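You operate a simulated robot arm through the tools that you are given. There is no shell and no other tool. Be economical: measure what you need, move in short steps, check, and stop when the job is done.

You are at the controls of a simulated two-armed robot. One attempt, no reset.

JOB
Hold the rusty sleeve on the marked spot on the opener table steady with one hand and put the steel plug from the marked spot on the opener table in it with the other.

The check looks at the end state, three seconds after you hand in, the way a careful person would. Anything else that was tipped, shoved, dropped, spilled or broken makes it a failure.

ROBOT AND FRAMES
Two 7-joint arms with two-finger parallel grippers on one trunk, on a base that drives. Base frame: it is fixed to the floor where the robot stands at the start and does not move with it; the origin is under the middle of the robot, x ahead of it, y to its left, z up. Readings come in mm, degrees, newtons and seconds.
The left shoulder is at the start at [70, 133, 1076], the right one opposite. With the tool pointing down near the work surface each hand reaches from about 100 to 640 mm from the robot's upright axis, wherever it stands, measured 20 degrees to its own side. Payload 1.57 kg a hand.
Tool frame (each hand has its own): the origin (TCP) lies between the finger pads and is the grasp point; the fingertips stand 30 mm ahead of it; z points along the fingers, y is the line along which they close. The gripper opens to 80 mm. The fingers are 17 mm wide and 12 mm thick; the gripper's body (40 by 82 mm) begins 80 mm behind the TCP.
Orientation is that of the tool frame in the base frame, as a unit quaternion [x, y, z, w]. With the fingers straight down and closing along the base's y, the tool's x points along the base's -x, its y along +y and its z along -z.

CONTROLS
- The arms move only by the tool servo_tool. It takes "left_deltas", "right_deltas" or both (then of equal length, played together; a hand with none holds still); each is a list of rows, each a list of 7 numbers: the shift along the base's x, y, z in mm, then the turn, a rotation vector about the base's x, y, z in degrees, then the opening in per cent of the stroke, from 0 (shut) to 100 (fully open). In form: [[tx, ty, tz, rx, ry, rz, hand], ...]. A call has 1 to 20 rows; each row shifts and turns the commanded pose from where the row before left it. A row lasts 0.2 s, in which the tool goes at most 50 mm and 8.6 degrees; a call with a longer step from one row to the next is refused whole, and so is a gripper value outside its range. Where a pose cannot be reached the arm comes as near as it can. A force on the tool above 40 N (or 10 N above the force at the start of the call, whichever is more), or a blocked arm, ends the call early, and 0.2 s more pass. Each finger travels about 153 mm/s and halts on what it meets, pressing with about 36 N; the grip force reading is that of the motor and also rises with nothing between the fingers. The clock runs only during rows and for 0.2 s after the last one: add rows that do not move to give the fingers time. It gives the time, the measured TCP pose, the force on the tool (base axes), the opening and the grip force at its end, in the units of the frame above (readings bear some noise), with the torque about the TCP (base axes, N m) and any sound that the robot's microphone picked up.
- Cameras (640 x 400 px; columns grow to the right, rows downward): "scene" is now at [131.8, -28.7, 1301.7]; the picture's right is [-0.17, -0.99, 0.00], its down [-0.66, 0.12, -0.74] and it looks along [0.73, -0.13, -0.67] (base axes); focal length 254 px, centre (320, 200). "left" rides on the left gripper at [72, 7, -122] in its tool frame; the picture's right is [-0.09, 1.00, 0.00], its down [-0.84, -0.08, -0.54] and it looks along [-0.54, -0.05, 0.84] (tool axes); focal length 238 px, centre (320, 200). "right" rides on the right gripper at [72, -7, -122] in its tool frame; the picture's right is [0.09, 1.00, 0.00], its down [-0.84, 0.08, -0.54] and it looks along [-0.54, 0.05, 0.84] (tool axes); focal length 238 px, centre (320, 200). There is no depth. A picture from a camera that has moved, and an enlarged one, comes with that camera's place and axes in the base frame and with its lens. The place of the scene camera against the robot may be out by one fixed shift of up to 18 mm in any direction.
- snapshot(camera): a new picture of that camera. It takes no simulated time.
- raise_lower(by): slides the trunk up (or, below 0, down) by that many mm; the arms and the scene camera ride with it, the base frame stays. It gives what a move gives, with no picture.
- base_move(legs): drives the robot by 1 to 6 legs, each [ahead, left, turn to the left] in mm, mm and degrees, along the robot's own axes; the way and the turn of a leg run together, so that a leg with both is an arc; at most 1500 mm and 180 degrees a leg. The arms and the cameras ride along, it lands a little off, and it stops where it bumps. It gives what a move gives.
- pan_tilt(pan, tilt): turns the head with the scene camera to pan (to the left, within 86 degrees either way) and tilt (down, from -29 to 69), counted from straight ahead of the robot. It gives what a move gives.
- close_up(camera, box): a new picture of the part [left, top, right, bottom] of that camera's present view, enlarged. It takes no simulated time.
- job_done(): hands the job in; it is judged then, once.

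Go step by step. Nothing tells you exact positions but the pictures and the camera data: compare them with the known pose of the tool, close in by small moves and look again before you grip or let go. The budget is 120 turns and 92 pictures, counting those below and the enlarged ones. Unless the task says otherwise, let go and move clear before handing in, and close with one line.

The tools are called after "Request:" by a JSON object that holds its "fn" and its "kwargs". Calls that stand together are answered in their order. servo_tool: Moves the arms, as the interface text tells. Its arguments: {"type":"object","properties":{"left_deltas":{"type":"array"},"right_deltas":{"type":"array"}},"required":[]} The other tools are called the same way: raise_lower (by) slides the trunk up or down; base_move (legs) drives the base; pan_tilt (pan, tilt) turns the head that bears the scene camera; snapshot (camera) takes a picture; close_up (camera, box) takes an enlarged picture of a part of a camera's view; job_done () hands the job in.

At the start:

```text
t: 0.0
left_eef_pos: [446.0, 59.2, 1108.2]
left_tcp_rot: [0.0, 1.0, 0.0, -0.001]
left_wrist_force: [0.4, -0.6, 0.8]
left_wrist_torque: [0.01, 0.0, 0.0]
left_finger_gap: 80.1
left_grasp_force: 0.1
right_eef_pos: [347.6, -305.5, 1054.3]
right_tcp_rot: [-0.001, 1.0, 0.0, 0.0]
right_wrist_force: [0.3, -1.2, 0.7]
right_wrist_torque: [0.03, -0.01, -0.02]
right_finger_gap: 79.8
right_grasp_force: 0.1
trunk travel left (down, up): [-650.0, 290.0]
robot x, y, heading: [-1.2, -5.9, 0.1]
head pan, tilt: [-9.9, 42.2]
```

scene: 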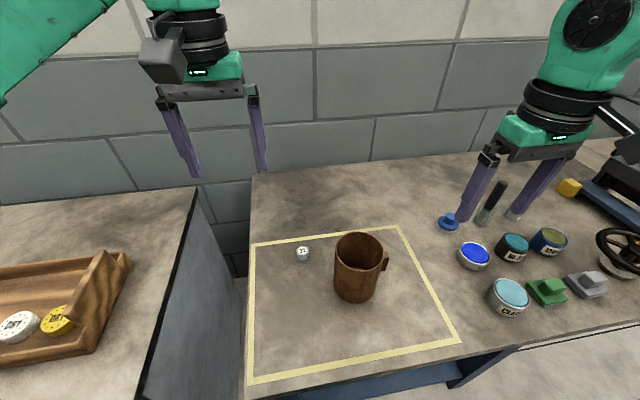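
right: 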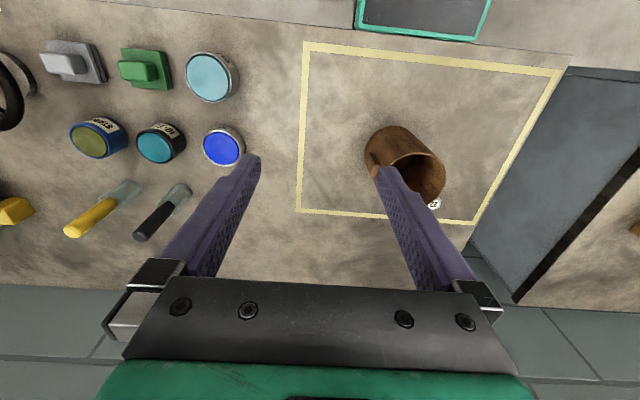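
left: 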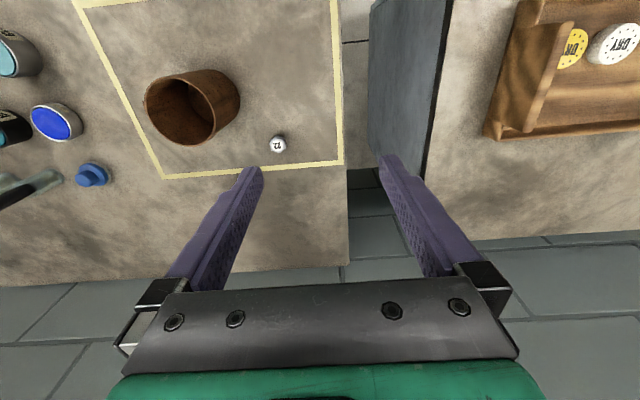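

The brown sleeve with a handle stands near (410, -160) and the small steel plug near (545, -55), both inside the marked area. I'll look closer at both.

Request:
{"fn": "close_up", "kwargs": {"camera": "scene", "box": [270, 210, 430, 310]}}

Request:
{"fn": "close_up", "kwargs": {"camera": "left", "box": [120, 50, 310, 170]}}

```text
4.00 times, centred on (350, 260) of scene
camera zoom: at [131.8, -28.7, 1301.7], right [-0.17, -0.99, 0.0], down [-0.66, 0.12, -0.74], along [0.73, -0.13, -0.67], focal length 1016 px, centre (200, -40)
```

zoom: 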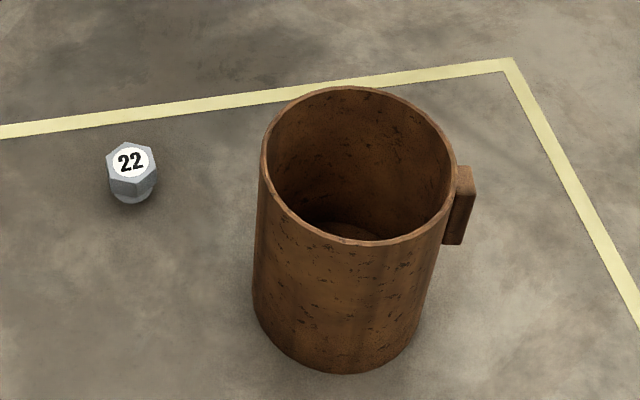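

```text
3.33 times, centred on (215, 110) of left
camera zoom: at [371.6, 66.1, 1229.7], right [0.09, 1.0, 0.0], down [0.84, -0.08, 0.54], along [0.54, -0.05, -0.84], focal length 794 px, centre (670, 500)
```

zoom: 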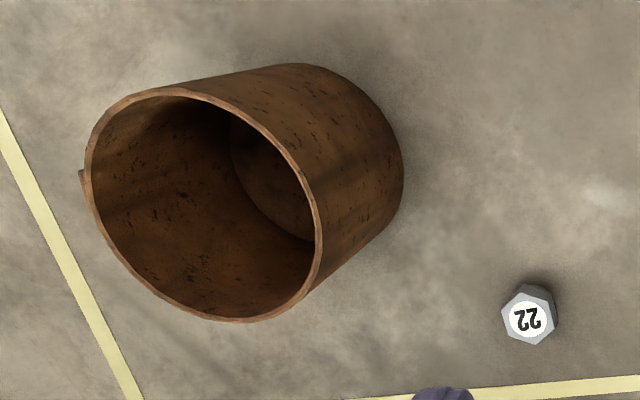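

The sleeve is about 105 mm wide and 115 mm tall, with a lug on its right side. The plug is a hex of about 35 mm. I'll shift the base right so both are in comfortable reach, then look again.

Request:
{"fn": "base_move", "kwargs": {"legs": [[0, -100, 0]]}}

Request:
{"fn": "snapshot", "kwargs": {"camera": "left"}}

Request:
{"fn": "snapshot", "kwargs": {"camera": "right"}}

```text
t: 1.1
left_eef_pos: [446.0, -40.1, 1108.3]
left_tcp_rot: [0.0, 1.0, -0.001, -0.001]
left_wrist_force: [0.3, 0.6, 0.2]
left_wrist_torque: [0.0, 0.0, -0.03]
left_finger_gap: 79.9
left_grasp_force: 0.0
right_eef_pos: [346.5, -402.2, 1055.0]
right_tcp_rot: [0.0, 1.0, 0.0, 0.0]
right_wrist_force: [0.1, -0.4, 0.0]
right_wrist_torque: [0.0, 0.0, 0.0]
right_finger_gap: 80.1
right_grasp_force: 0.1
trunk travel left (down, up): [-650.0, 290.0]
robot x, y, heading: [0.4, -101.0, -0.1]
head pan, tilt: [-9.9, 42.2]
```

```text
86 pictures are left
camera left: at [371.6, -32.6, 1229.7], right [0.09, 1.0, 0.0], down [0.84, -0.08, 0.54], along [0.54, -0.05, -0.84], focal length 238 px, centre (320, 200)
```

left: 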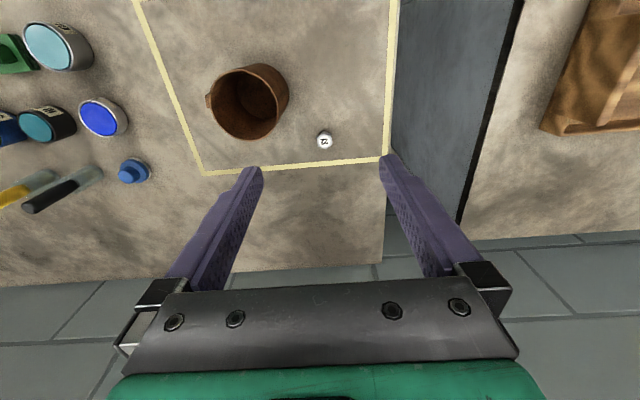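

```text
85 pictures are left
camera right: at [275.4, -408.4, 1176.7], right [-0.09, 1.0, 0.0], down [0.84, 0.08, 0.54], along [0.54, 0.05, -0.84], focal length 238 px, centre (320, 200)
```

right: 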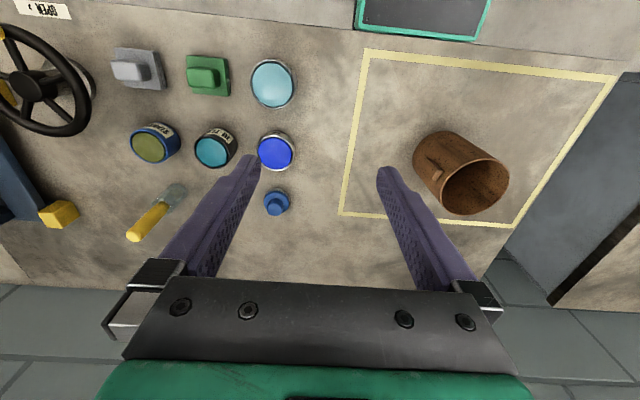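

The plug is near (539, -38). I'll lower the left hand toward it and look again.

Request:
{"fn": "servo_tool", "kwargs": {"left_deltas": [[18, 0, -40, 0, 0, 0, 100], [18, 0, -40, 0, 0, 0, 100], [18, 0, -40, 0, 0, 0, 100], [18, 1, -40, 0, 0, 0, 100], [18, 1, -40, 0, 0, 0, 100], [0, 0, 0, 0, 0, 0, 100]]}}

Request:
{"fn": "snapshot", "kwargs": {"camera": "left"}}

```text
t: 2.5
left_eef_pos: [535.9, -37.9, 908.9]
left_tcp_rot: [-0.001, 1.0, 0.0, 0.0]
left_wrist_force: [0.3, 1.3, -0.5]
left_wrist_torque: [0.02, -0.04, -0.02]
left_finger_gap: 80.0
left_grasp_force: 0.1
right_eef_pos: [347.0, -403.0, 1054.6]
right_tcp_rot: [0.0, 1.0, 0.0, 0.001]
right_wrist_force: [-0.8, -0.9, -0.8]
right_wrist_torque: [0.01, 0.01, 0.02]
right_finger_gap: 80.2
right_grasp_force: 0.0
trunk travel left (down, up): [-650.0, 290.0]
robot x, y, heading: [5.1, -97.7, 0.0]
head pan, tilt: [-9.9, 42.2]
```

```text
84 pictures are left
camera left: at [462.0, -31.6, 1030.4], right [0.09, 1.0, 0.0], down [0.84, -0.08, 0.54], along [0.54, -0.05, -0.84], focal length 238 px, centre (320, 200)
```

left: 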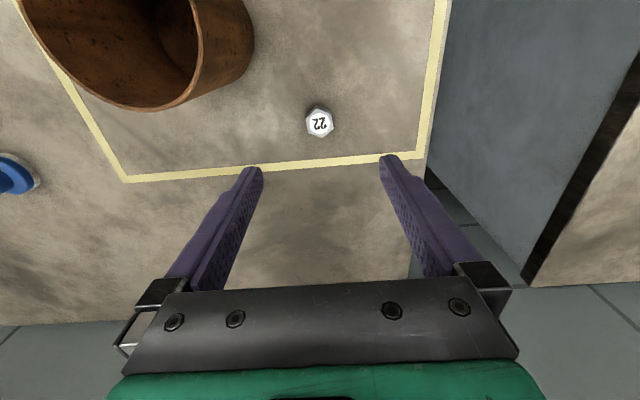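

Request:
{"fn": "close_up", "kwargs": {"camera": "left", "box": [280, 90, 360, 140]}}

```text
8.00 times, centred on (320, 115) of left
camera zoom: at [462.0, -31.6, 1030.4], right [0.09, 1.0, 0.0], down [0.84, -0.08, 0.54], along [0.54, -0.05, -0.84], focal length 1907 px, centre (320, 880)
```

zoom: 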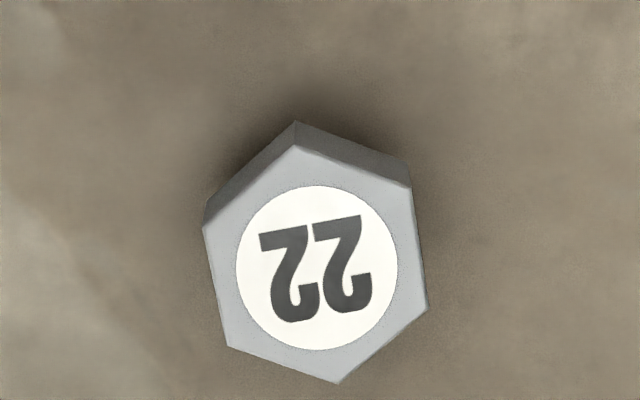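

The hex is about 30 mm across flats, turned about 4°, at roughly (537, -39). I'll align the left hand and go down part way, then check.

Request:
{"fn": "servo_tool", "kwargs": {"left_deltas": [[1.5, -1.1, -30, 0, 0, 4, 100], [0, 0, -35, 0, 0, 0, 100], [0, 0, -35, 0, 0, 0, 100], [0, 0, 0, 0, 0, 0, 100]]}}

Request:
{"fn": "snapshot", "kwargs": {"camera": "left"}}

Request:
{"fn": "snapshot", "kwargs": {"camera": "scene"}}

```text
t: 3.5
left_eef_pos: [536.6, -39.6, 808.2]
left_tcp_rot: [-0.034, 0.999, 0.0, 0.001]
left_wrist_force: [-0.4, -0.4, -0.4]
left_wrist_torque: [0.01, 0.01, 0.0]
left_finger_gap: 80.0
left_grasp_force: 0.1
right_eef_pos: [347.3, -404.6, 1054.2]
right_tcp_rot: [0.0, 1.0, 0.001, 0.0]
right_wrist_force: [-0.1, -0.6, -0.9]
right_wrist_torque: [-0.04, -0.02, 0.02]
right_finger_gap: 79.8
right_grasp_force: 0.0
trunk travel left (down, up): [-650.0, 290.0]
robot x, y, heading: [4.2, -97.5, -0.1]
head pan, tilt: [-9.9, 42.2]
```

```text
82 pictures are left
camera left: at [462.2, -38.2, 929.7], right [0.02, 1.0, 0.0], down [0.84, -0.02, 0.54], along [0.54, -0.01, -0.84], focal length 238 px, centre (320, 200)
```

left: 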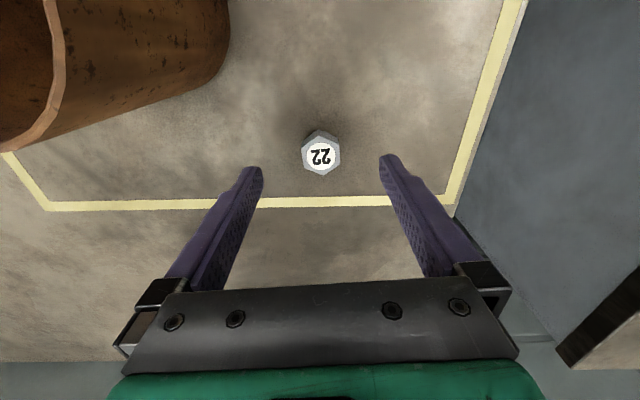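

```text
81 pictures are left
camera scene: at [131.5, -128.2, 1301.8], right [-0.17, -0.98, 0.0], down [-0.66, 0.12, -0.74], along [0.73, -0.13, -0.67], focal length 254 px, centre (320, 200)
```

scene: 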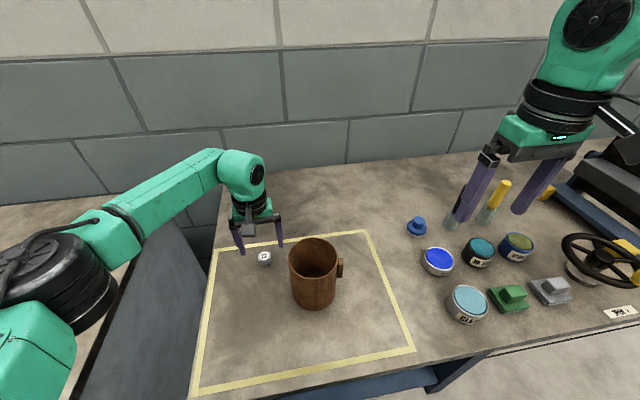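

The hand is centred over the plug; sleeve clearance is fine. I'll descend and close gently.

Request:
{"fn": "servo_tool", "kwargs": {"left_deltas": [[0, 0, -20, 0, 0, 0, 100], [0, 0, -20, 0, 0, 0, 100], [0, 0, -12, 0, 0, 0, 100], [0, 0, 0, 0, 0, 0, 100]]}}

Request:
{"fn": "snapshot", "kwargs": {"camera": "left"}}

```text
t: 4.5
left_eef_pos: [537.1, -39.3, 756.1]
left_tcp_rot: [-0.035, 0.999, -0.001, 0.0]
left_wrist_force: [0.6, 0.3, 1.1]
left_wrist_torque: [-0.01, -0.02, 0.03]
left_finger_gap: 80.2
left_grasp_force: 0.1
right_eef_pos: [347.7, -402.9, 1053.7]
right_tcp_rot: [0.0, 1.0, 0.0, 0.0]
right_wrist_force: [-0.8, -0.8, 1.2]
right_wrist_torque: [-0.01, 0.02, 0.02]
right_finger_gap: 79.9
right_grasp_force: 0.1
trunk travel left (down, up): [-650.0, 290.0]
robot x, y, heading: [-2.7, -100.8, -0.1]
head pan, tilt: [-9.9, 42.2]
```

```text
80 pictures are left
camera left: at [462.7, -37.3, 876.4], right [0.02, 1.0, 0.0], down [0.84, -0.02, 0.54], along [0.54, -0.01, -0.84], focal length 238 px, centre (320, 200)
```

left: 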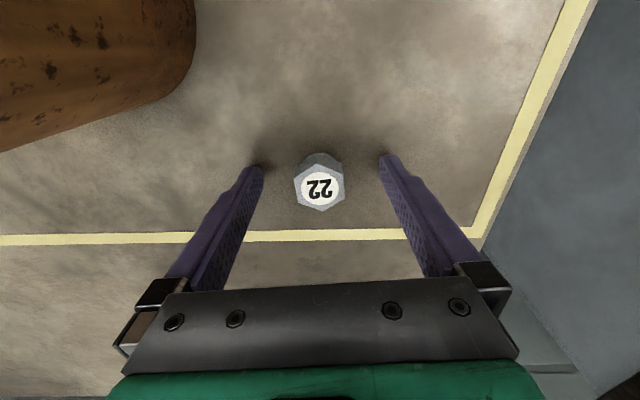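

Well centred; closing the left hand.

Request:
{"fn": "servo_tool", "kwargs": {"left_deltas": [[0, 0, 0, 0, 0, 0, 50], [0, 0, 0, 0, 0, 0, 20], [0, 0, 0, 0, 0, 0, 20], [0, 0, 0, 0, 0, 0, 20]]}}

Request:
{"fn": "snapshot", "kwargs": {"camera": "left"}}

```text
t: 5.5
left_eef_pos: [536.5, -38.7, 755.9]
left_tcp_rot: [-0.034, 0.999, 0.001, 0.0]
left_wrist_force: [-0.4, -0.5, -1.5]
left_wrist_torque: [-0.03, -0.01, -0.01]
left_finger_gap: 34.4
left_grasp_force: 35.8
right_eef_pos: [347.6, -403.9, 1054.2]
right_tcp_rot: [-0.001, 1.0, -0.001, 0.0]
right_wrist_force: [0.7, 0.2, 0.3]
right_wrist_torque: [0.01, -0.04, -0.03]
right_finger_gap: 79.6
right_grasp_force: 0.2
trunk travel left (down, up): [-650.0, 290.0]
robot x, y, heading: [0.1, -98.7, -0.0]
head pan, tilt: [-9.9, 42.2]
```

```text
79 pictures are left
camera left: at [462.9, -37.1, 876.5], right [0.02, 1.0, 0.0], down [0.84, -0.02, 0.54], along [0.54, -0.01, -0.84], focal length 238 px, centre (320, 200)
```

left: 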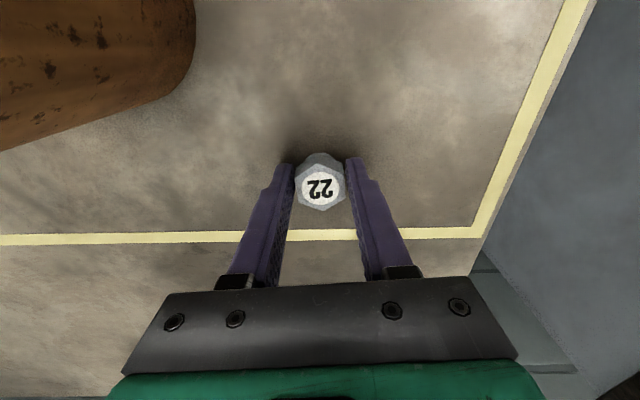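

The plug is gripped (gap 34 mm). I'll lift it straight up while turning the right hand 90° (fingers closing along x) and bringing it in view of the lug.

Request:
{"fn": "servo_tool", "kwargs": {"left_deltas": [[0, 0, 18, 0, 0, 0, 20], [0, 0, 18, 0, 0, 0, 20], [0, 0, 18, 0, 0, 0, 20], [0, 0, 18, 0, 0, 0, 20], [0, 0, 18, 0, 0, 0, 20], [0, 0, 18, 0, 0, 0, 20], [0, 0, 18, 0, 0, 0, 20], [0, 0, 18, 0, 0, 0, 20], [0, 0, 18, 0, 0, 0, 20], [0, 0, 18, 0, 0, 0, 20], [0, 0, 18, 0, 0, 0, 20], [0, 0, 0, 0, 0, 0, 20]], "right_deltas": [[7.5, 6.6, -5, 0, 0, 8.18, 100], [7.5, 6.6, -5, 0, 0, 8.18, 100], [7.5, 6.6, -5, 0, 0, 8.18, 100], [7.5, 6.6, -5, 0, 0, 8.18, 100], [7.5, 6.6, -5, 0, 0, 8.18, 100], [7.5, 6.6, -5, 0, 0, 8.18, 100], [7.5, 6.6, -5, 0, 0, 8.18, 100], [7.5, 6.6, -5, 0, 0, 8.18, 100], [7.5, 6.6, -5, 0, 0, 8.18, 100], [7.5, 6.6, -5, 0, 0, 8.18, 100], [7.5, 6.6, -5, 0, 0, 8.18, 100], [0, 0, 0, 0, 0, 0, 100]]}}

Request:
{"fn": "snapshot", "kwargs": {"camera": "right"}}

Request:
{"fn": "snapshot", "kwargs": {"camera": "left"}}

```text
t: 8.2
left_eef_pos: [536.9, -40.0, 955.5]
left_tcp_rot: [-0.035, 0.999, -0.001, -0.001]
left_wrist_force: [0.9, 0.4, -0.9]
left_wrist_torque: [0.01, -0.03, -0.04]
left_finger_gap: 34.2
left_grasp_force: 36.3
right_eef_pos: [208.1, -137.5, 1007.2]
right_tcp_rot: [-0.703, 0.711, -0.001, 0.001]
right_wrist_force: [1.1, 0.0, -0.6]
right_wrist_torque: [-0.02, 0.0, 0.02]
right_finger_gap: 80.0
right_grasp_force: 0.0
right hand out of reach, approached as far as the arm can: row 3, 4, 5, 6, 7, 8, 9, 10, 11
trunk travel left (down, up): [-650.0, 290.0]
robot x, y, heading: [-4.9, -100.5, 0.0]
head pan, tilt: [-9.9, 42.2]
```

```text
78 pictures are left
camera right: at [212.7, -207.7, 1130.5], right [-1.0, -0.08, -0.01], down [-0.07, 0.84, 0.54], along [-0.04, 0.54, -0.84], focal length 238 px, centre (320, 200)
```

right: 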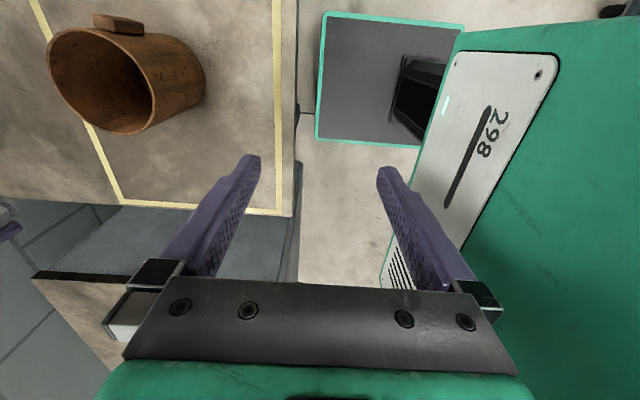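

```text
77 pictures are left
camera left: at [463.3, -37.8, 1076.4], right [0.02, 1.0, 0.0], down [0.84, -0.02, 0.54], along [0.54, -0.01, -0.84], focal length 238 px, centre (320, 200)
```

left: 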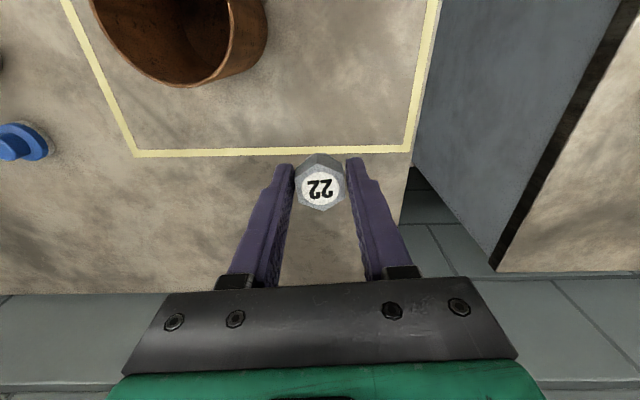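

The plug is up and held. The right hand ended up near the trunk because the turn left its reach on the way; I'll try moving it back out in this orientation.

Request:
{"fn": "servo_tool", "kwargs": {"right_deltas": [[20, -20, 0, 0, 0, 0, 100], [20, -20, 0, 0, 0, 0, 100], [20, -20, 0, 0, 0, 0, 100], [20, -20, 0, 0, 0, 0, 100]]}}

```text
t: 9.2
left_eef_pos: [537.7, -39.8, 955.4]
left_tcp_rot: [-0.035, 0.999, 0.0, -0.002]
left_wrist_force: [-0.4, -0.5, -0.7]
left_wrist_torque: [0.01, -0.03, 0.0]
left_finger_gap: 34.5
left_grasp_force: 36.0
right_eef_pos: [191.6, -160.9, 1011.7]
right_tcp_rot: [-0.707, 0.707, 0.0, 0.0]
right_wrist_force: [0.5, 0.3, 1.1]
right_wrist_torque: [0.01, 0.02, -0.03]
right_finger_gap: 79.9
right_grasp_force: 0.0
right hand out of reach, approached as far as the arm can: row 1, 2, 3, 4
trunk travel left (down, up): [-650.0, 290.0]
robot x, y, heading: [0.2, -99.8, -0.1]
head pan, tilt: [-9.9, 42.2]
```

That orientation is at the limit of the right arm. A better hold is closing along x with the hand turned the other way and tilted out by 45°, so its body and camera stay clear of the left hand. First I'll turn it back.

Request:
{"fn": "servo_tool", "kwargs": {"right_deltas": [[14, -22, 4, 0, 0, -8.2, 100], [14, -22, 4, 0, 0, -8.2, 100], [14, -22, 4, 0, 0, -8.2, 100], [14, -22, 4, 0, 0, -8.2, 100], [14, -22, 4, 0, 0, -8.2, 100], [14, -22, 4, 0, 0, -8.2, 100], [14, -22, 4, 0, 0, -8.2, 100], [14, -22, 4, 0, 0, -8.2, 100], [14, -22, 4, 0, 0, -8.2, 100], [14, -22, 4, 0, 0, -8.2, 100], [14, -22, 4, 0, 0, -8, 100], [0, 0, 0, 0, 0, 0, 100]]}}

```text
t: 11.8
left_eef_pos: [535.6, -39.4, 954.3]
left_tcp_rot: [-0.035, 0.999, 0.0, -0.002]
left_wrist_force: [-0.7, -0.6, -1.4]
left_wrist_torque: [-0.02, 0.0, 0.0]
left_finger_gap: 34.2
left_grasp_force: 35.6
right_eef_pos: [343.9, -402.4, 1054.5]
right_tcp_rot: [0.002, 1.0, 0.0, 0.001]
right_wrist_force: [-0.9, -0.3, -0.2]
right_wrist_torque: [0.02, 0.01, -0.05]
right_finger_gap: 80.0
right_grasp_force: 0.0
trunk travel left (down, up): [-650.0, 290.0]
robot x, y, heading: [2.4, -96.5, -0.1]
head pan, tilt: [-9.9, 42.2]
```

Back at the starting pose. Now turning the other way by 90° in place, moving a little forward.

Request:
{"fn": "servo_tool", "kwargs": {"right_deltas": [[5, 0, -5, 0, 0, -8.2, 100], [5, 0, -5, 0, 0, -8.2, 100], [5, 0, -5, 0, 0, -8.2, 100], [5, 0, -5, 0, 0, -8.2, 100], [5, 0, -5, 0, 0, -8.2, 100], [5, 0, -5, 0, 0, -8.2, 100], [5, 0, -5, 0, 0, -8.2, 100], [5, 0, -5, 0, 0, -8.2, 100], [5, 0, -5, 0, 0, -8.2, 100], [5, 0, -5, 0, 0, -8.2, 100], [5, 0, -5, 0, 0, -8, 100], [0, 0, 0, 0, 0, 0, 100]]}}

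```text
t: 14.3
left_eef_pos: [537.3, -39.6, 954.6]
left_tcp_rot: [-0.036, 0.999, -0.001, -0.001]
left_wrist_force: [-0.2, -0.4, -1.4]
left_wrist_torque: [0.04, 0.02, 0.01]
left_finger_gap: 34.5
left_grasp_force: 36.0
right_eef_pos: [400.1, -400.6, 1000.1]
right_tcp_rot: [0.707, 0.707, 0.0, 0.0]
right_wrist_force: [0.9, -0.3, -0.9]
right_wrist_torque: [0.01, 0.01, -0.05]
right_finger_gap: 79.9
right_grasp_force: 0.0
trunk travel left (down, up): [-650.0, 290.0]
robot x, y, heading: [-1.6, -99.0, -0.2]
head pan, tilt: [-9.9, 42.2]
```

That works. Now the 45° outward tilt.

Request:
{"fn": "servo_tool", "kwargs": {"right_deltas": [[5, 5, 0, 7.5, 0, 0, 100], [5, 5, 0, 7.5, 0, 0, 100], [5, 5, 0, 7.5, 0, 0, 100], [5, 5, 0, 7.5, 0, 0, 100], [5, 5, 0, 7.5, 0, 0, 100], [5, 5, 0, 7.5, 0, 0, 100], [0, 0, 0, 0, 0, 0, 100]]}}

Request:
{"fn": "snapshot", "kwargs": {"camera": "right"}}

Request:
{"fn": "snapshot", "kwargs": {"camera": "scene"}}

```text
t: 15.9
left_eef_pos: [536.4, -39.6, 954.7]
left_tcp_rot: [-0.035, 0.999, 0.0, -0.001]
left_wrist_force: [-0.1, 1.0, -0.7]
left_wrist_torque: [0.02, -0.01, 0.01]
left_finger_gap: 34.4
left_grasp_force: 36.4
right_eef_pos: [428.5, -370.3, 1000.5]
right_tcp_rot: [0.653, 0.653, 0.272, -0.271]
right_wrist_force: [-0.7, -0.3, 0.2]
right_wrist_torque: [-0.01, 0.01, -0.01]
right_finger_gap: 80.0
right_grasp_force: 0.1
trunk travel left (down, up): [-650.0, 290.0]
robot x, y, heading: [-0.3, -92.1, 0.0]
head pan, tilt: [-9.9, 42.2]
```

```text
76 pictures are left
camera right: at [422.6, -405.3, 1137.3], right [1.0, 0.06, 0.06], down [0.08, -0.97, -0.21], along [0.05, 0.21, -0.98], focal length 238 px, centre (320, 200)
```

right: 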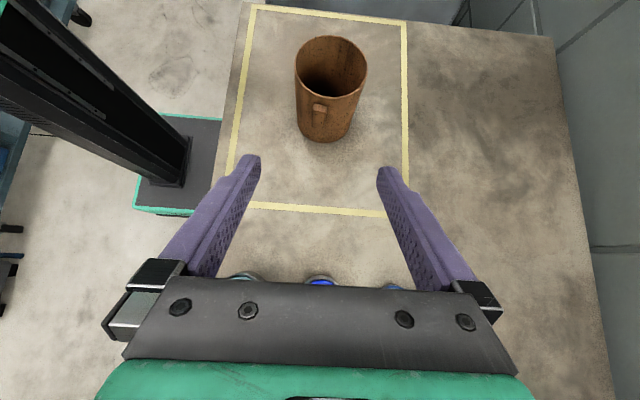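

```text
75 pictures are left
camera scene: at [131.7, -127.8, 1301.8], right [-0.17, -0.98, 0.0], down [-0.66, 0.12, -0.74], along [0.73, -0.13, -0.67], focal length 254 px, centre (320, 200)
```

scene: 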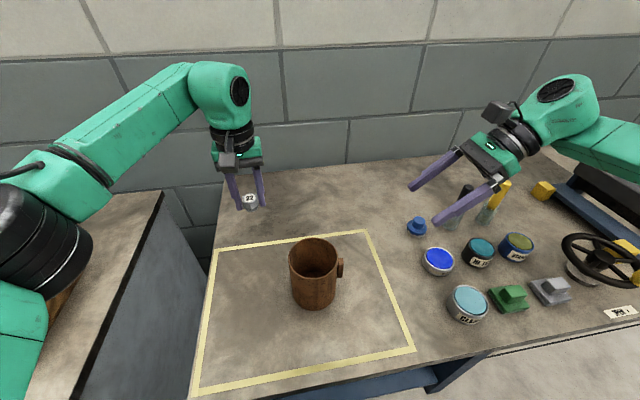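

The hand now faces the lug. A close-up for precise geometry.

Request:
{"fn": "close_up", "kwargs": {"camera": "right", "box": [272, 25, 400, 150]}}

```text
3.20 times, centred on (336, 88) of right
camera zoom: at [422.6, -405.3, 1137.3], right [1.0, 0.06, 0.06], down [0.08, -0.97, -0.21], along [0.05, 0.21, -0.98], focal length 763 px, centre (269, 560)
```

zoom: 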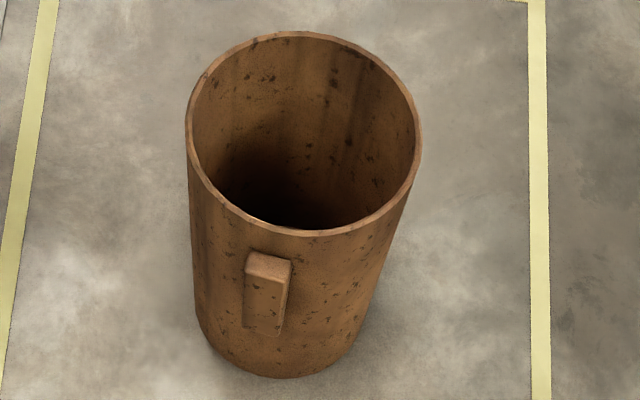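

The sleeve's centre is about (440, -155), radius 51, rim at about z 852. The lug spans z 787–841 near (429, -211), turned some 12° toward the robot. I'll bring the right hand to a pre-grasp position along the tool axis.

Request:
{"fn": "servo_tool", "kwargs": {"right_deltas": [[-2, 16, -21, 0, 0, -2, 60], [-2, 16, -21, 0, 0, -2, 60], [-2, 16, -21, 0, 0, -2, 60], [-2, 16, -21, 0, 0, -2, 60], [-2, 16, -21, 0, 0, -2, 60], [-2, 17, -21, 0, 0, -2, 60], [0, 0, 0, 0, 0, 0, 60]]}}

Request:
{"fn": "snapshot", "kwargs": {"camera": "right"}}

Request:
{"fn": "close_up", "kwargs": {"camera": "scene", "box": [240, 180, 480, 330]}}

```text
t: 17.6
left_eef_pos: [536.5, -38.9, 955.7]
left_tcp_rot: [-0.035, 0.999, 0.001, -0.001]
left_wrist_force: [-0.6, 0.1, -0.9]
left_wrist_torque: [-0.01, 0.04, -0.02]
left_finger_gap: 34.4
left_grasp_force: 35.7
right_eef_pos: [420.4, -276.3, 874.1]
right_tcp_rot: [0.719, 0.581, 0.297, -0.241]
right_wrist_force: [0.0, 0.0, 0.1]
right_wrist_torque: [0.0, -0.04, -0.01]
right_finger_gap: 48.2
right_grasp_force: 0.1
trunk travel left (down, up): [-650.0, 290.0]
robot x, y, heading: [0.2, -98.6, -0.2]
head pan, tilt: [-9.9, 42.2]
```

```text
73 pictures are left
camera right: at [405.3, -308.4, 1010.6], right [0.99, -0.14, 0.06], down [-0.13, -0.97, -0.21], along [0.09, 0.2, -0.98], focal length 238 px, centre (320, 200)
```

right: 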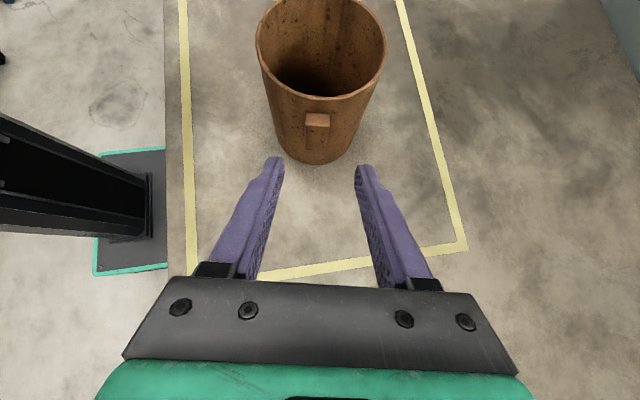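

```text
2.67 times, centred on (360, 255) of scene
camera zoom: at [131.8, -128.2, 1301.7], right [-0.17, -0.98, 0.0], down [-0.66, 0.12, -0.74], along [0.73, -0.13, -0.67], focal length 678 px, centre (213, 53)
```

zoom: 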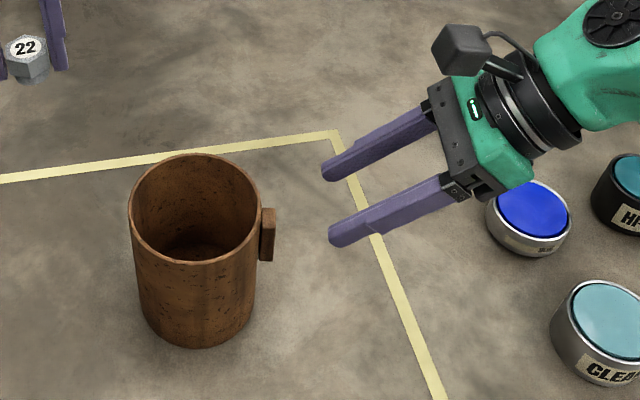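

The lug is well centred between the fingers. One close-up to refine distance.

Request:
{"fn": "close_up", "kwargs": {"camera": "right", "box": [250, 60, 390, 180]}}

```text
3.33 times, centred on (320, 120) of right
camera zoom: at [405.3, -308.4, 1010.6], right [0.99, -0.14, 0.06], down [-0.13, -0.97, -0.21], along [0.09, 0.2, -0.98], focal length 794 px, centre (320, 467)
```

zoom: 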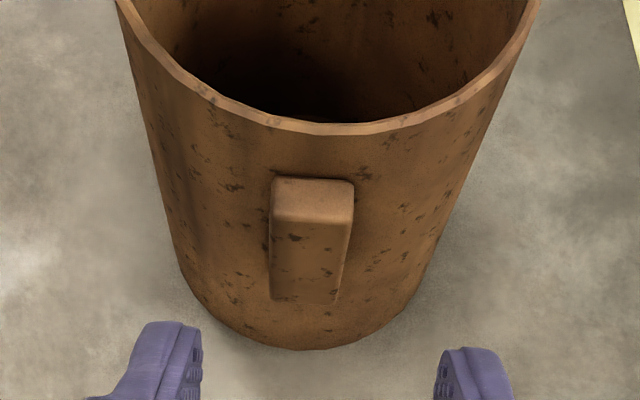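

The lug is about 18 mm wide and sticks out 10 mm; wall at y≈-203. I'll advance most of the way along the tool axis with a 3 mm lateral correction.

Request:
{"fn": "servo_tool", "kwargs": {"right_deltas": [[1.2, 10.5, -10.6, 0, 0, 0, 60], [1.2, 10.5, -10.6, 0, 0, 0, 60], [1.2, 10.5, -10.6, 0, 0, 0, 60], [0, 0, 0, 0, 0, 0, 60]]}}

Request:
{"fn": "close_up", "kwargs": {"camera": "right", "box": [230, 80, 410, 200]}}

Request:
{"fn": "close_up", "kwargs": {"camera": "scene", "box": [260, 210, 420, 310]}}

```text
t: 18.6
left_eef_pos: [536.8, -39.1, 956.1]
left_tcp_rot: [-0.034, 0.999, 0.0, 0.001]
left_wrist_force: [0.4, -0.3, -0.8]
left_wrist_torque: [0.03, -0.03, 0.02]
left_finger_gap: 34.4
left_grasp_force: 36.1
right_eef_pos: [420.7, -242.9, 842.3]
right_tcp_rot: [0.718, 0.582, 0.298, -0.241]
right_wrist_force: [-0.5, 0.0, -1.2]
right_wrist_torque: [0.02, -0.03, -0.01]
right_finger_gap: 48.0
right_grasp_force: 0.1
trunk travel left (down, up): [-650.0, 290.0]
robot x, y, heading: [-0.1, -98.2, -0.1]
head pan, tilt: [-9.9, 42.2]
```

```text
3.33 times, centred on (320, 140) of right
camera zoom: at [407.5, -275.7, 979.5], right [0.99, -0.14, 0.06], down [-0.13, -0.97, -0.21], along [0.09, 0.2, -0.98], focal length 794 px, centre (320, 400)
```

zoom: 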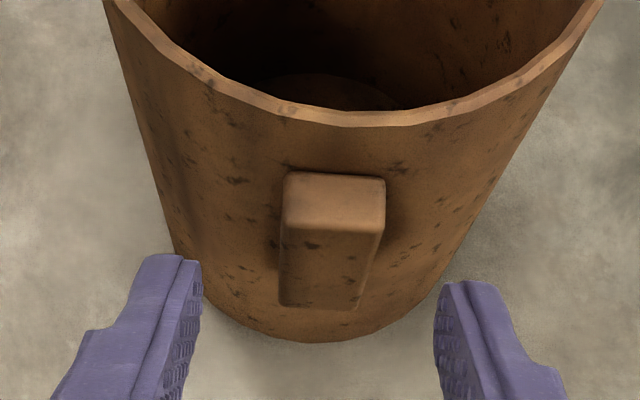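

```text
4.00 times, centred on (340, 260) of scene
camera zoom: at [131.8, -128.2, 1301.7], right [-0.17, -0.98, 0.0], down [-0.66, 0.12, -0.74], along [0.73, -0.13, -0.67], focal length 1016 px, centre (240, -40)
```

zoom: 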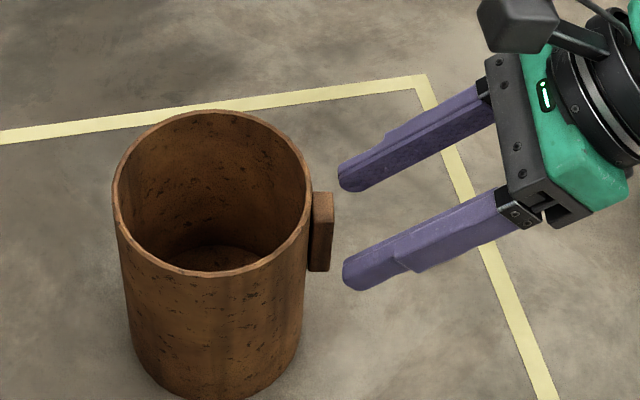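

Nearly there; lug is about 2 mm to the +x side. Final advance of ~14 mm.

Request:
{"fn": "servo_tool", "kwargs": {"right_deltas": [[2.2, 6, -5, 0, 0, 0, 60], [1.5, 5, -4.5, 0, 0, 0, 60], [0, 0, 0, 0, 0, 0, 60]]}}

Request:
{"fn": "close_up", "kwargs": {"camera": "right", "box": [230, 80, 410, 200]}}

Request:
{"fn": "close_up", "kwargs": {"camera": "scene", "box": [260, 210, 420, 310]}}

```text
t: 19.4
left_eef_pos: [537.0, -38.7, 954.8]
left_tcp_rot: [-0.035, 0.999, 0.0, -0.001]
left_wrist_force: [-0.3, 0.9, -0.8]
left_wrist_torque: [0.02, -0.01, 0.02]
left_finger_gap: 34.5
left_grasp_force: 35.7
right_eef_pos: [425.0, -231.7, 832.7]
right_tcp_rot: [0.718, 0.581, 0.297, -0.242]
right_wrist_force: [-0.2, 0.1, 1.0]
right_wrist_torque: [-0.02, -0.01, -0.02]
right_finger_gap: 47.8
right_grasp_force: 0.1
trunk travel left (down, up): [-650.0, 290.0]
robot x, y, heading: [2.2, -97.9, -0.0]
head pan, tilt: [-9.9, 42.2]
```

```text
3.33 times, centred on (320, 140) of right
camera zoom: at [410.9, -264.6, 970.4], right [0.99, -0.14, 0.06], down [-0.13, -0.97, -0.21], along [0.09, 0.2, -0.98], focal length 794 px, centre (320, 400)
```

zoom: 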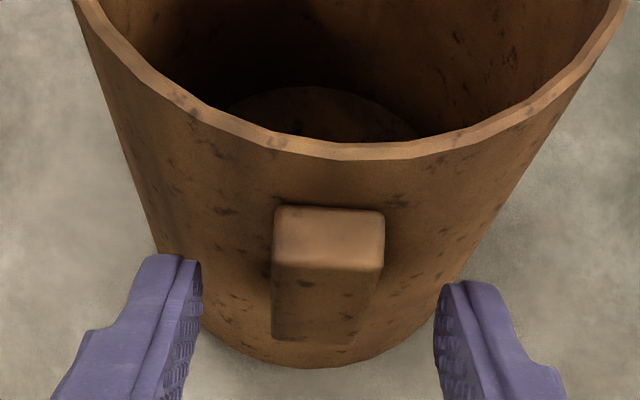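

```text
4.00 times, centred on (340, 260) of scene
camera zoom: at [131.9, -128.1, 1301.7], right [-0.17, -0.98, 0.0], down [-0.66, 0.12, -0.74], along [0.73, -0.13, -0.67], focal length 1016 px, centre (240, -40)
```

zoom: 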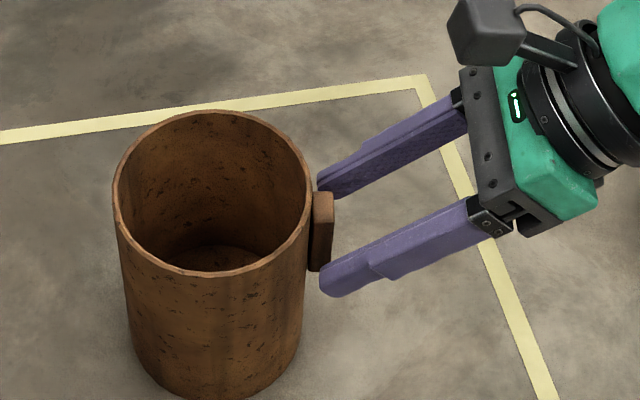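

Fingers straddle the lug. A further 1.5 mm in and then a partial close to check centring.

Request:
{"fn": "servo_tool", "kwargs": {"right_deltas": [[0.3, 1.5, 0, 0, 0, 0, 45], [0, 0, 0, 0, 0, 0, 32], [0, 0, 0, 0, 0, 0, 32]]}}

Request:
{"fn": "close_up", "kwargs": {"camera": "right", "box": [230, 80, 410, 200]}}

```text
t: 20.1
left_eef_pos: [536.4, -40.3, 954.5]
left_tcp_rot: [-0.034, 0.999, 0.0, 0.0]
left_wrist_force: [0.9, 0.7, -0.8]
left_wrist_torque: [-0.01, -0.01, -0.04]
left_finger_gap: 34.0
left_grasp_force: 36.3
right_eef_pos: [425.4, -230.1, 832.8]
right_tcp_rot: [0.718, 0.581, 0.297, -0.241]
right_wrist_force: [-0.5, -1.0, 0.6]
right_wrist_torque: [-0.03, -0.01, 0.01]
right_finger_gap: 25.5
right_grasp_force: 0.0
trunk travel left (down, up): [-650.0, 290.0]
robot x, y, heading: [0.5, -100.4, -0.2]
head pan, tilt: [-9.9, 42.2]
```

```text
3.33 times, centred on (320, 140) of right
camera zoom: at [411.3, -263.2, 970.1], right [0.99, -0.14, 0.06], down [-0.13, -0.97, -0.21], along [0.09, 0.2, -0.98], focal length 794 px, centre (320, 400)
```

zoom: 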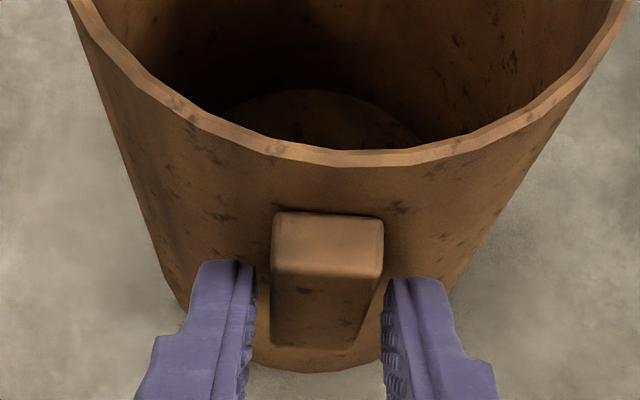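

Centre by 1.2 mm toward +x and close on the lug.

Request:
{"fn": "servo_tool", "kwargs": {"right_deltas": [[1.2, -0.3, 0, 0, 0, 0, 32], [0, 0, 0, 0, 0, 0, 24], [0, 0, 0, 0, 0, 0, 18], [0, 0, 0, 0, 0, 0, 15], [0, 0, 0, 0, 0, 0, 15]]}}

Request:
{"fn": "close_up", "kwargs": {"camera": "right", "box": [230, 80, 410, 200]}}

Request:
{"fn": "close_up", "kwargs": {"camera": "scene", "box": [260, 210, 420, 310]}}

```text
t: 21.4
left_eef_pos: [537.2, -38.8, 954.7]
left_tcp_rot: [-0.035, 0.999, 0.0, -0.001]
left_wrist_force: [-0.4, 0.7, -1.2]
left_wrist_torque: [-0.03, 0.01, 0.03]
left_finger_gap: 34.4
left_grasp_force: 35.8
right_eef_pos: [425.9, -231.7, 833.8]
right_tcp_rot: [0.718, 0.581, 0.297, -0.241]
right_wrist_force: [-0.7, 0.2, 1.0]
right_wrist_torque: [0.06, -0.01, 0.11]
right_finger_gap: 19.7
right_grasp_force: 34.0
trunk travel left (down, up): [-650.0, 290.0]
robot x, y, heading: [-1.4, -99.5, -0.1]
head pan, tilt: [-9.9, 42.2]
```

```text
3.33 times, centred on (320, 140) of right
camera zoom: at [412.1, -263.5, 970.4], right [0.99, -0.14, 0.06], down [-0.13, -0.97, -0.21], along [0.09, 0.2, -0.98], focal length 794 px, centre (320, 400)
```

zoom: 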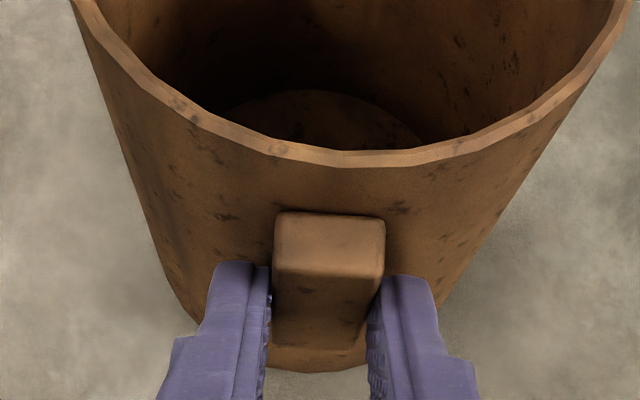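

```text
4.00 times, centred on (340, 260) of scene
camera zoom: at [131.8, -127.9, 1301.7], right [-0.17, -0.98, 0.0], down [-0.66, 0.12, -0.74], along [0.73, -0.13, -0.67], focal length 1016 px, centre (240, -40)
```

zoom: 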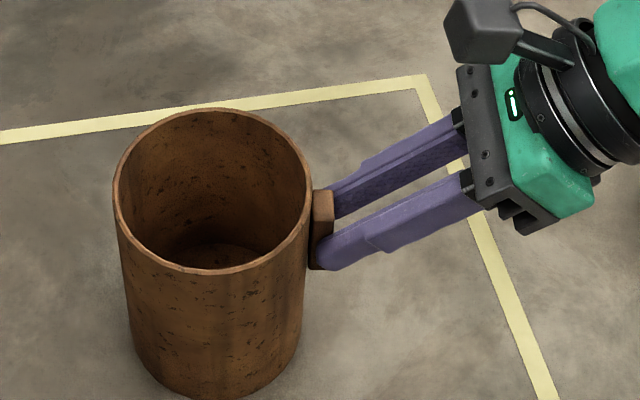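

The lug is held, sleeve unmoved. Now I'll carry the plug to above the sleeve, staying high.

Request:
{"fn": "servo_tool", "kwargs": {"left_deltas": [[0, 0, 30, 0, 0, 0, 20], [0, 0, 15, 0, 0, 0, 20], [-25, -28, 0, 0, 0, 0, 20], [-25, -28, 0, 0, 0, 0, 20], [-25, -28, 0, 0, 0, 0, 20], [-25, -28, 0, 0, 0, 0, 20], [0, 0, 0, 0, 0, 0, 20]], "right_deltas": [[0, 0, 0, 0, 0, 0, 15], [0, 0, 0, 0, 0, 0, 15], [0, 0, 0, 0, 0, 0, 15], [0, 0, 0, 0, 0, 0, 15], [0, 0, 0, 0, 0, 0, 15], [0, 0, 0, 0, 0, 0, 15], [0, 0, 0, 0, 0, 0, 15]]}}

Request:
{"fn": "snapshot", "kwargs": {"camera": "left"}}

Request:
{"fn": "snapshot", "kwargs": {"camera": "scene"}}

Request:
{"fn": "snapshot", "kwargs": {"camera": "right"}}

```text
t: 22.9
left_eef_pos: [437.3, -152.5, 999.6]
left_tcp_rot: [-0.035, 0.999, 0.001, -0.001]
left_wrist_force: [0.5, 0.1, -0.5]
left_wrist_torque: [-0.05, -0.03, 0.01]
left_finger_gap: 34.3
left_grasp_force: 35.9
right_eef_pos: [426.3, -232.5, 833.3]
right_tcp_rot: [0.718, 0.581, 0.297, -0.242]
right_wrist_force: [-1.6, -1.2, 0.3]
right_wrist_torque: [0.04, -0.11, 0.02]
right_finger_gap: 19.5
right_grasp_force: 33.3
trunk travel left (down, up): [-650.0, 290.0]
robot x, y, heading: [-1.5, -98.0, -0.2]
head pan, tilt: [-9.9, 42.2]
```

```text
63 pictures are left
camera left: at [362.6, -150.3, 1121.2], right [0.02, 1.0, 0.0], down [0.84, -0.02, 0.54], along [0.54, -0.01, -0.84], focal length 238 px, centre (320, 200)
```

left: 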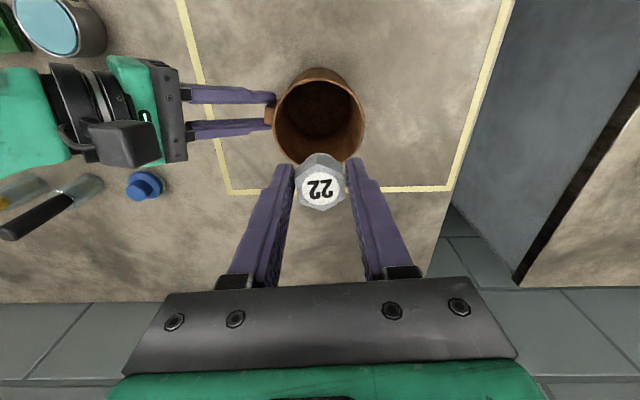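

```text
62 pictures are left
camera scene: at [131.7, -127.9, 1301.8], right [-0.17, -0.98, 0.0], down [-0.66, 0.12, -0.74], along [0.73, -0.13, -0.67], focal length 254 px, centre (320, 200)
```

scene: 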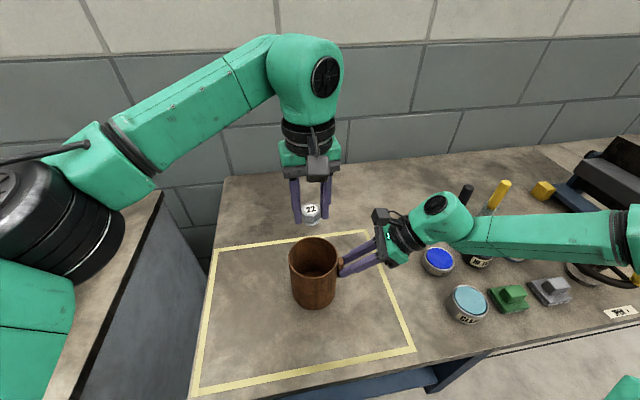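

```text
61 pictures are left
camera right: at [412.2, -263.6, 970.5], right [0.99, -0.14, 0.06], down [-0.13, -0.97, -0.21], along [0.09, 0.2, -0.98], focal length 238 px, centre (320, 200)
```

right: 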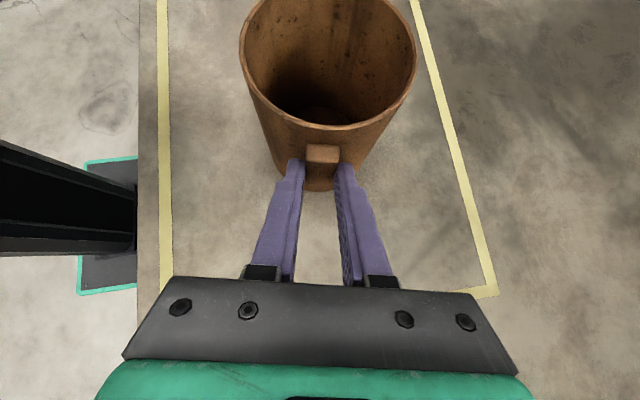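

The sleeve centre reads about (434, -152). I'll lower to just above the rim and re-check.

Request:
{"fn": "servo_tool", "kwargs": {"left_deltas": [[-1, 0, -25, 0, 0, 0, 20], [-1, 0, -25, 0, 0, 0, 20], [0, 0, -25, 0, 0, 0, 20], [0, 0, 0, 0, 0, 0, 20]], "right_deltas": [[0, 0, 0, 0, 0, 0, 15], [0, 0, 0, 0, 0, 0, 15], [0, 0, 0, 0, 0, 0, 15], [0, 0, 0, 0, 0, 0, 15]]}}

Request:
{"fn": "snapshot", "kwargs": {"camera": "left"}}

Request:
{"fn": "close_up", "kwargs": {"camera": "scene", "box": [250, 170, 410, 310]}}

Request:
{"fn": "snapshot", "kwargs": {"camera": "right"}}

```text
t: 23.9
left_eef_pos: [436.4, -151.9, 923.1]
left_tcp_rot: [-0.035, 0.999, 0.0, -0.001]
left_wrist_force: [0.6, 0.3, -1.1]
left_wrist_torque: [-0.04, -0.01, 0.01]
left_finger_gap: 34.6
left_grasp_force: 36.1
right_eef_pos: [426.7, -231.4, 831.5]
right_tcp_rot: [0.718, 0.582, 0.297, -0.242]
right_wrist_force: [-0.4, -0.1, 0.4]
right_wrist_torque: [-0.07, 0.01, 0.08]
right_finger_gap: 19.7
right_grasp_force: 33.1
trunk travel left (down, up): [-650.0, 290.0]
robot x, y, heading: [3.3, -99.6, -0.1]
head pan, tilt: [-9.9, 42.2]
```

```text
60 pictures are left
camera left: at [361.6, -149.5, 1045.5], right [0.02, 1.0, 0.0], down [0.84, -0.02, 0.54], along [0.54, -0.01, -0.84], focal length 238 px, centre (320, 200)
```

left: 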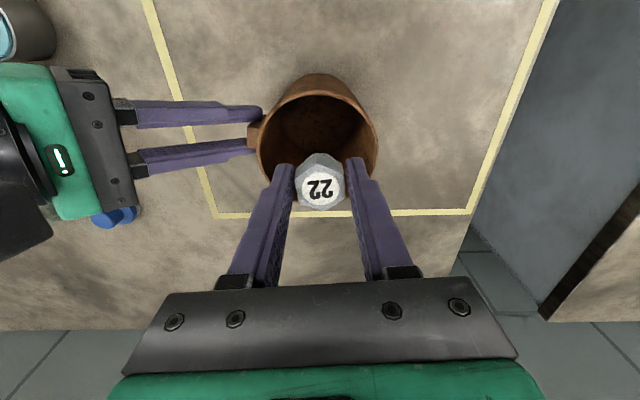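

```text
2.86 times, centred on (330, 240) of scene
camera zoom: at [131.7, -128.2, 1301.7], right [-0.17, -0.98, 0.0], down [-0.66, 0.12, -0.74], along [0.73, -0.13, -0.67], focal length 726 px, centre (291, 86)
```

zoom: 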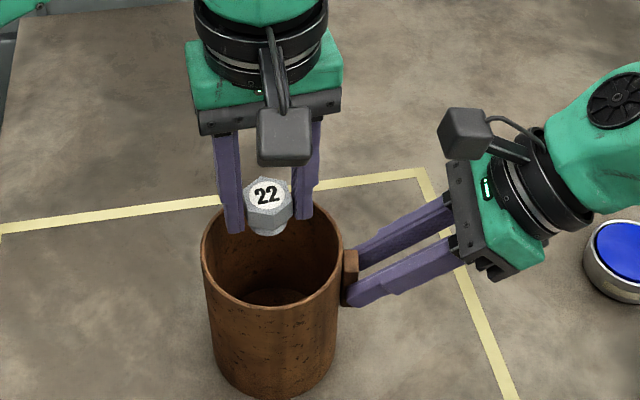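

```text
58 pictures are left
camera right: at [412.1, -263.7, 970.4], right [0.99, -0.14, 0.06], down [-0.13, -0.97, -0.21], along [0.09, 0.2, -0.98], focal length 238 px, centre (320, 200)
```

right: 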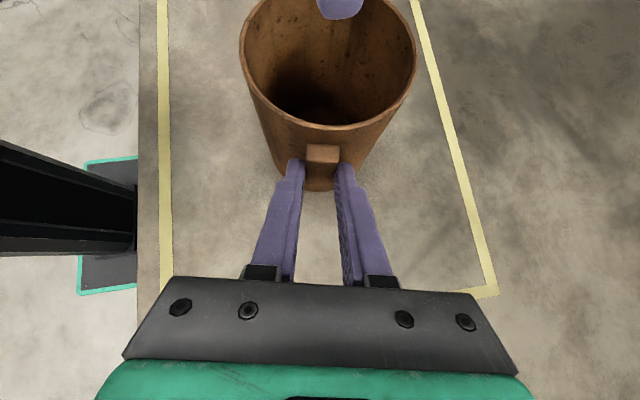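

I'll zoom in on the rim from the left camera to fix the centre in x.

Request:
{"fn": "close_up", "kwargs": {"camera": "left", "box": [240, 60, 400, 220]}}

```text
2.50 times, centred on (320, 140) of left
camera zoom: at [361.6, -149.5, 1045.5], right [0.02, 1.0, 0.0], down [0.84, -0.02, 0.54], along [0.54, -0.01, -0.84], focal length 596 px, centre (320, 350)
```

zoom: 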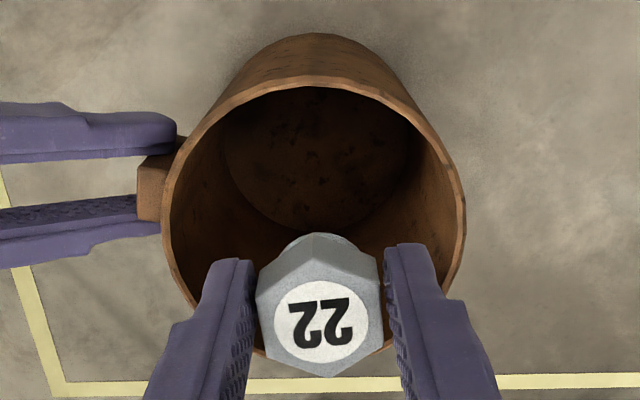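

The hand is centred over the sleeve to within ~2 mm. Lowering the plug inside, stopping with the gripper body above the rim.

Request:
{"fn": "servo_tool", "kwargs": {"left_deltas": [[0.3, 0, -20, 0, 0, 0, 20], [0.3, 0, -20, 0, 0, 0, 20], [0, 0, -20, 0, 0, 0, 20], [0, 0, -20, 0, 0, 0, 20], [0, 0, -20, 0, 0, 0, 20], [0, 0, -20, 0, 0, 0, 20], [0, 0, 0, 0, 0, 0, 20]], "right_deltas": [[0, 0, 0, 0, 0, 0, 15], [0, 0, 0, 0, 0, 0, 15], [0, 0, 0, 0, 0, 0, 15], [0, 0, 0, 0, 0, 0, 15], [0, 0, 0, 0, 0, 0, 15], [0, 0, 0, 0, 0, 0, 15], [0, 0, 0, 0, 0, 0, 15]]}}

Request:
{"fn": "snapshot", "kwargs": {"camera": "left"}}

Request:
{"fn": "close_up", "kwargs": {"camera": "scene", "box": [250, 170, 410, 310]}}

Request:
{"fn": "snapshot", "kwargs": {"camera": "right"}}

```text
t: 25.6
left_eef_pos: [435.3, -151.6, 803.3]
left_tcp_rot: [-0.034, 0.999, 0.0, -0.001]
left_wrist_force: [-0.1, -0.5, -0.5]
left_wrist_torque: [0.0, -0.01, -0.01]
left_finger_gap: 34.6
left_grasp_force: 36.1
right_eef_pos: [425.7, -230.0, 833.7]
right_tcp_rot: [0.719, 0.581, 0.297, -0.24]
right_wrist_force: [-1.3, -0.2, 0.3]
right_wrist_torque: [0.03, -0.05, 0.06]
right_finger_gap: 19.3
right_grasp_force: 33.8
trunk travel left (down, up): [-650.0, 290.0]
robot x, y, heading: [1.9, -100.0, -0.3]
head pan, tilt: [-9.9, 42.2]
```

```text
56 pictures are left
camera left: at [361.2, -149.3, 925.1], right [0.02, 1.0, 0.0], down [0.84, -0.02, 0.54], along [0.54, -0.01, -0.84], focal length 238 px, centre (320, 200)
```

left: 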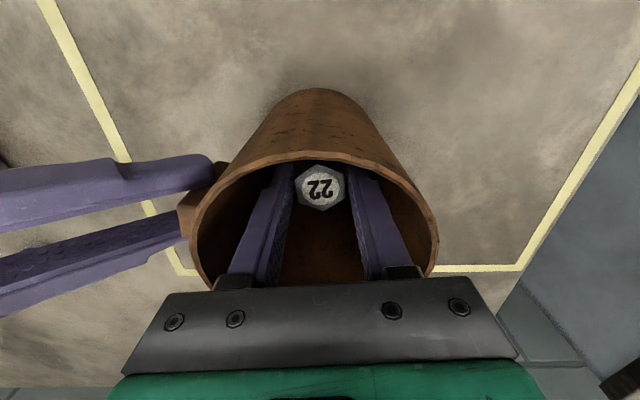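

```text
2.86 times, centred on (330, 240) of scene
camera zoom: at [131.7, -128.1, 1301.7], right [-0.17, -0.98, 0.0], down [-0.66, 0.12, -0.74], along [0.73, -0.13, -0.67], focal length 726 px, centre (291, 86)
```

zoom: 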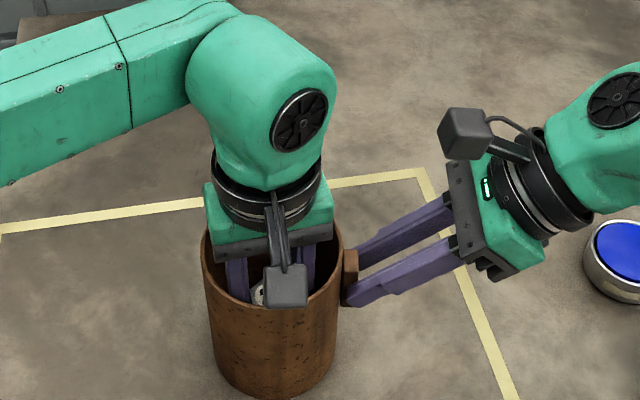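

```text
54 pictures are left
camera right: at [412.1, -263.6, 970.4], right [0.99, -0.14, 0.06], down [-0.13, -0.97, -0.21], along [0.09, 0.2, -0.98], focal length 238 px, centre (320, 200)
```

right: 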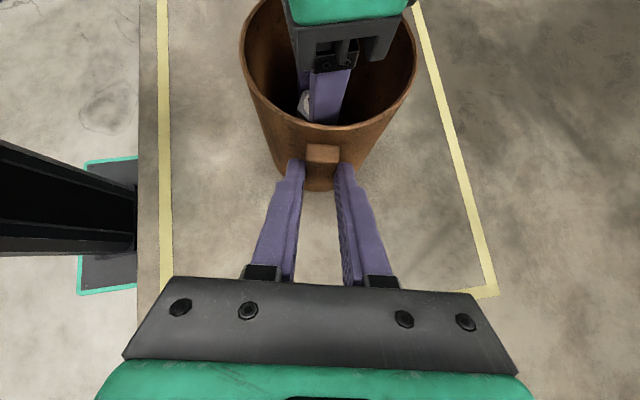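

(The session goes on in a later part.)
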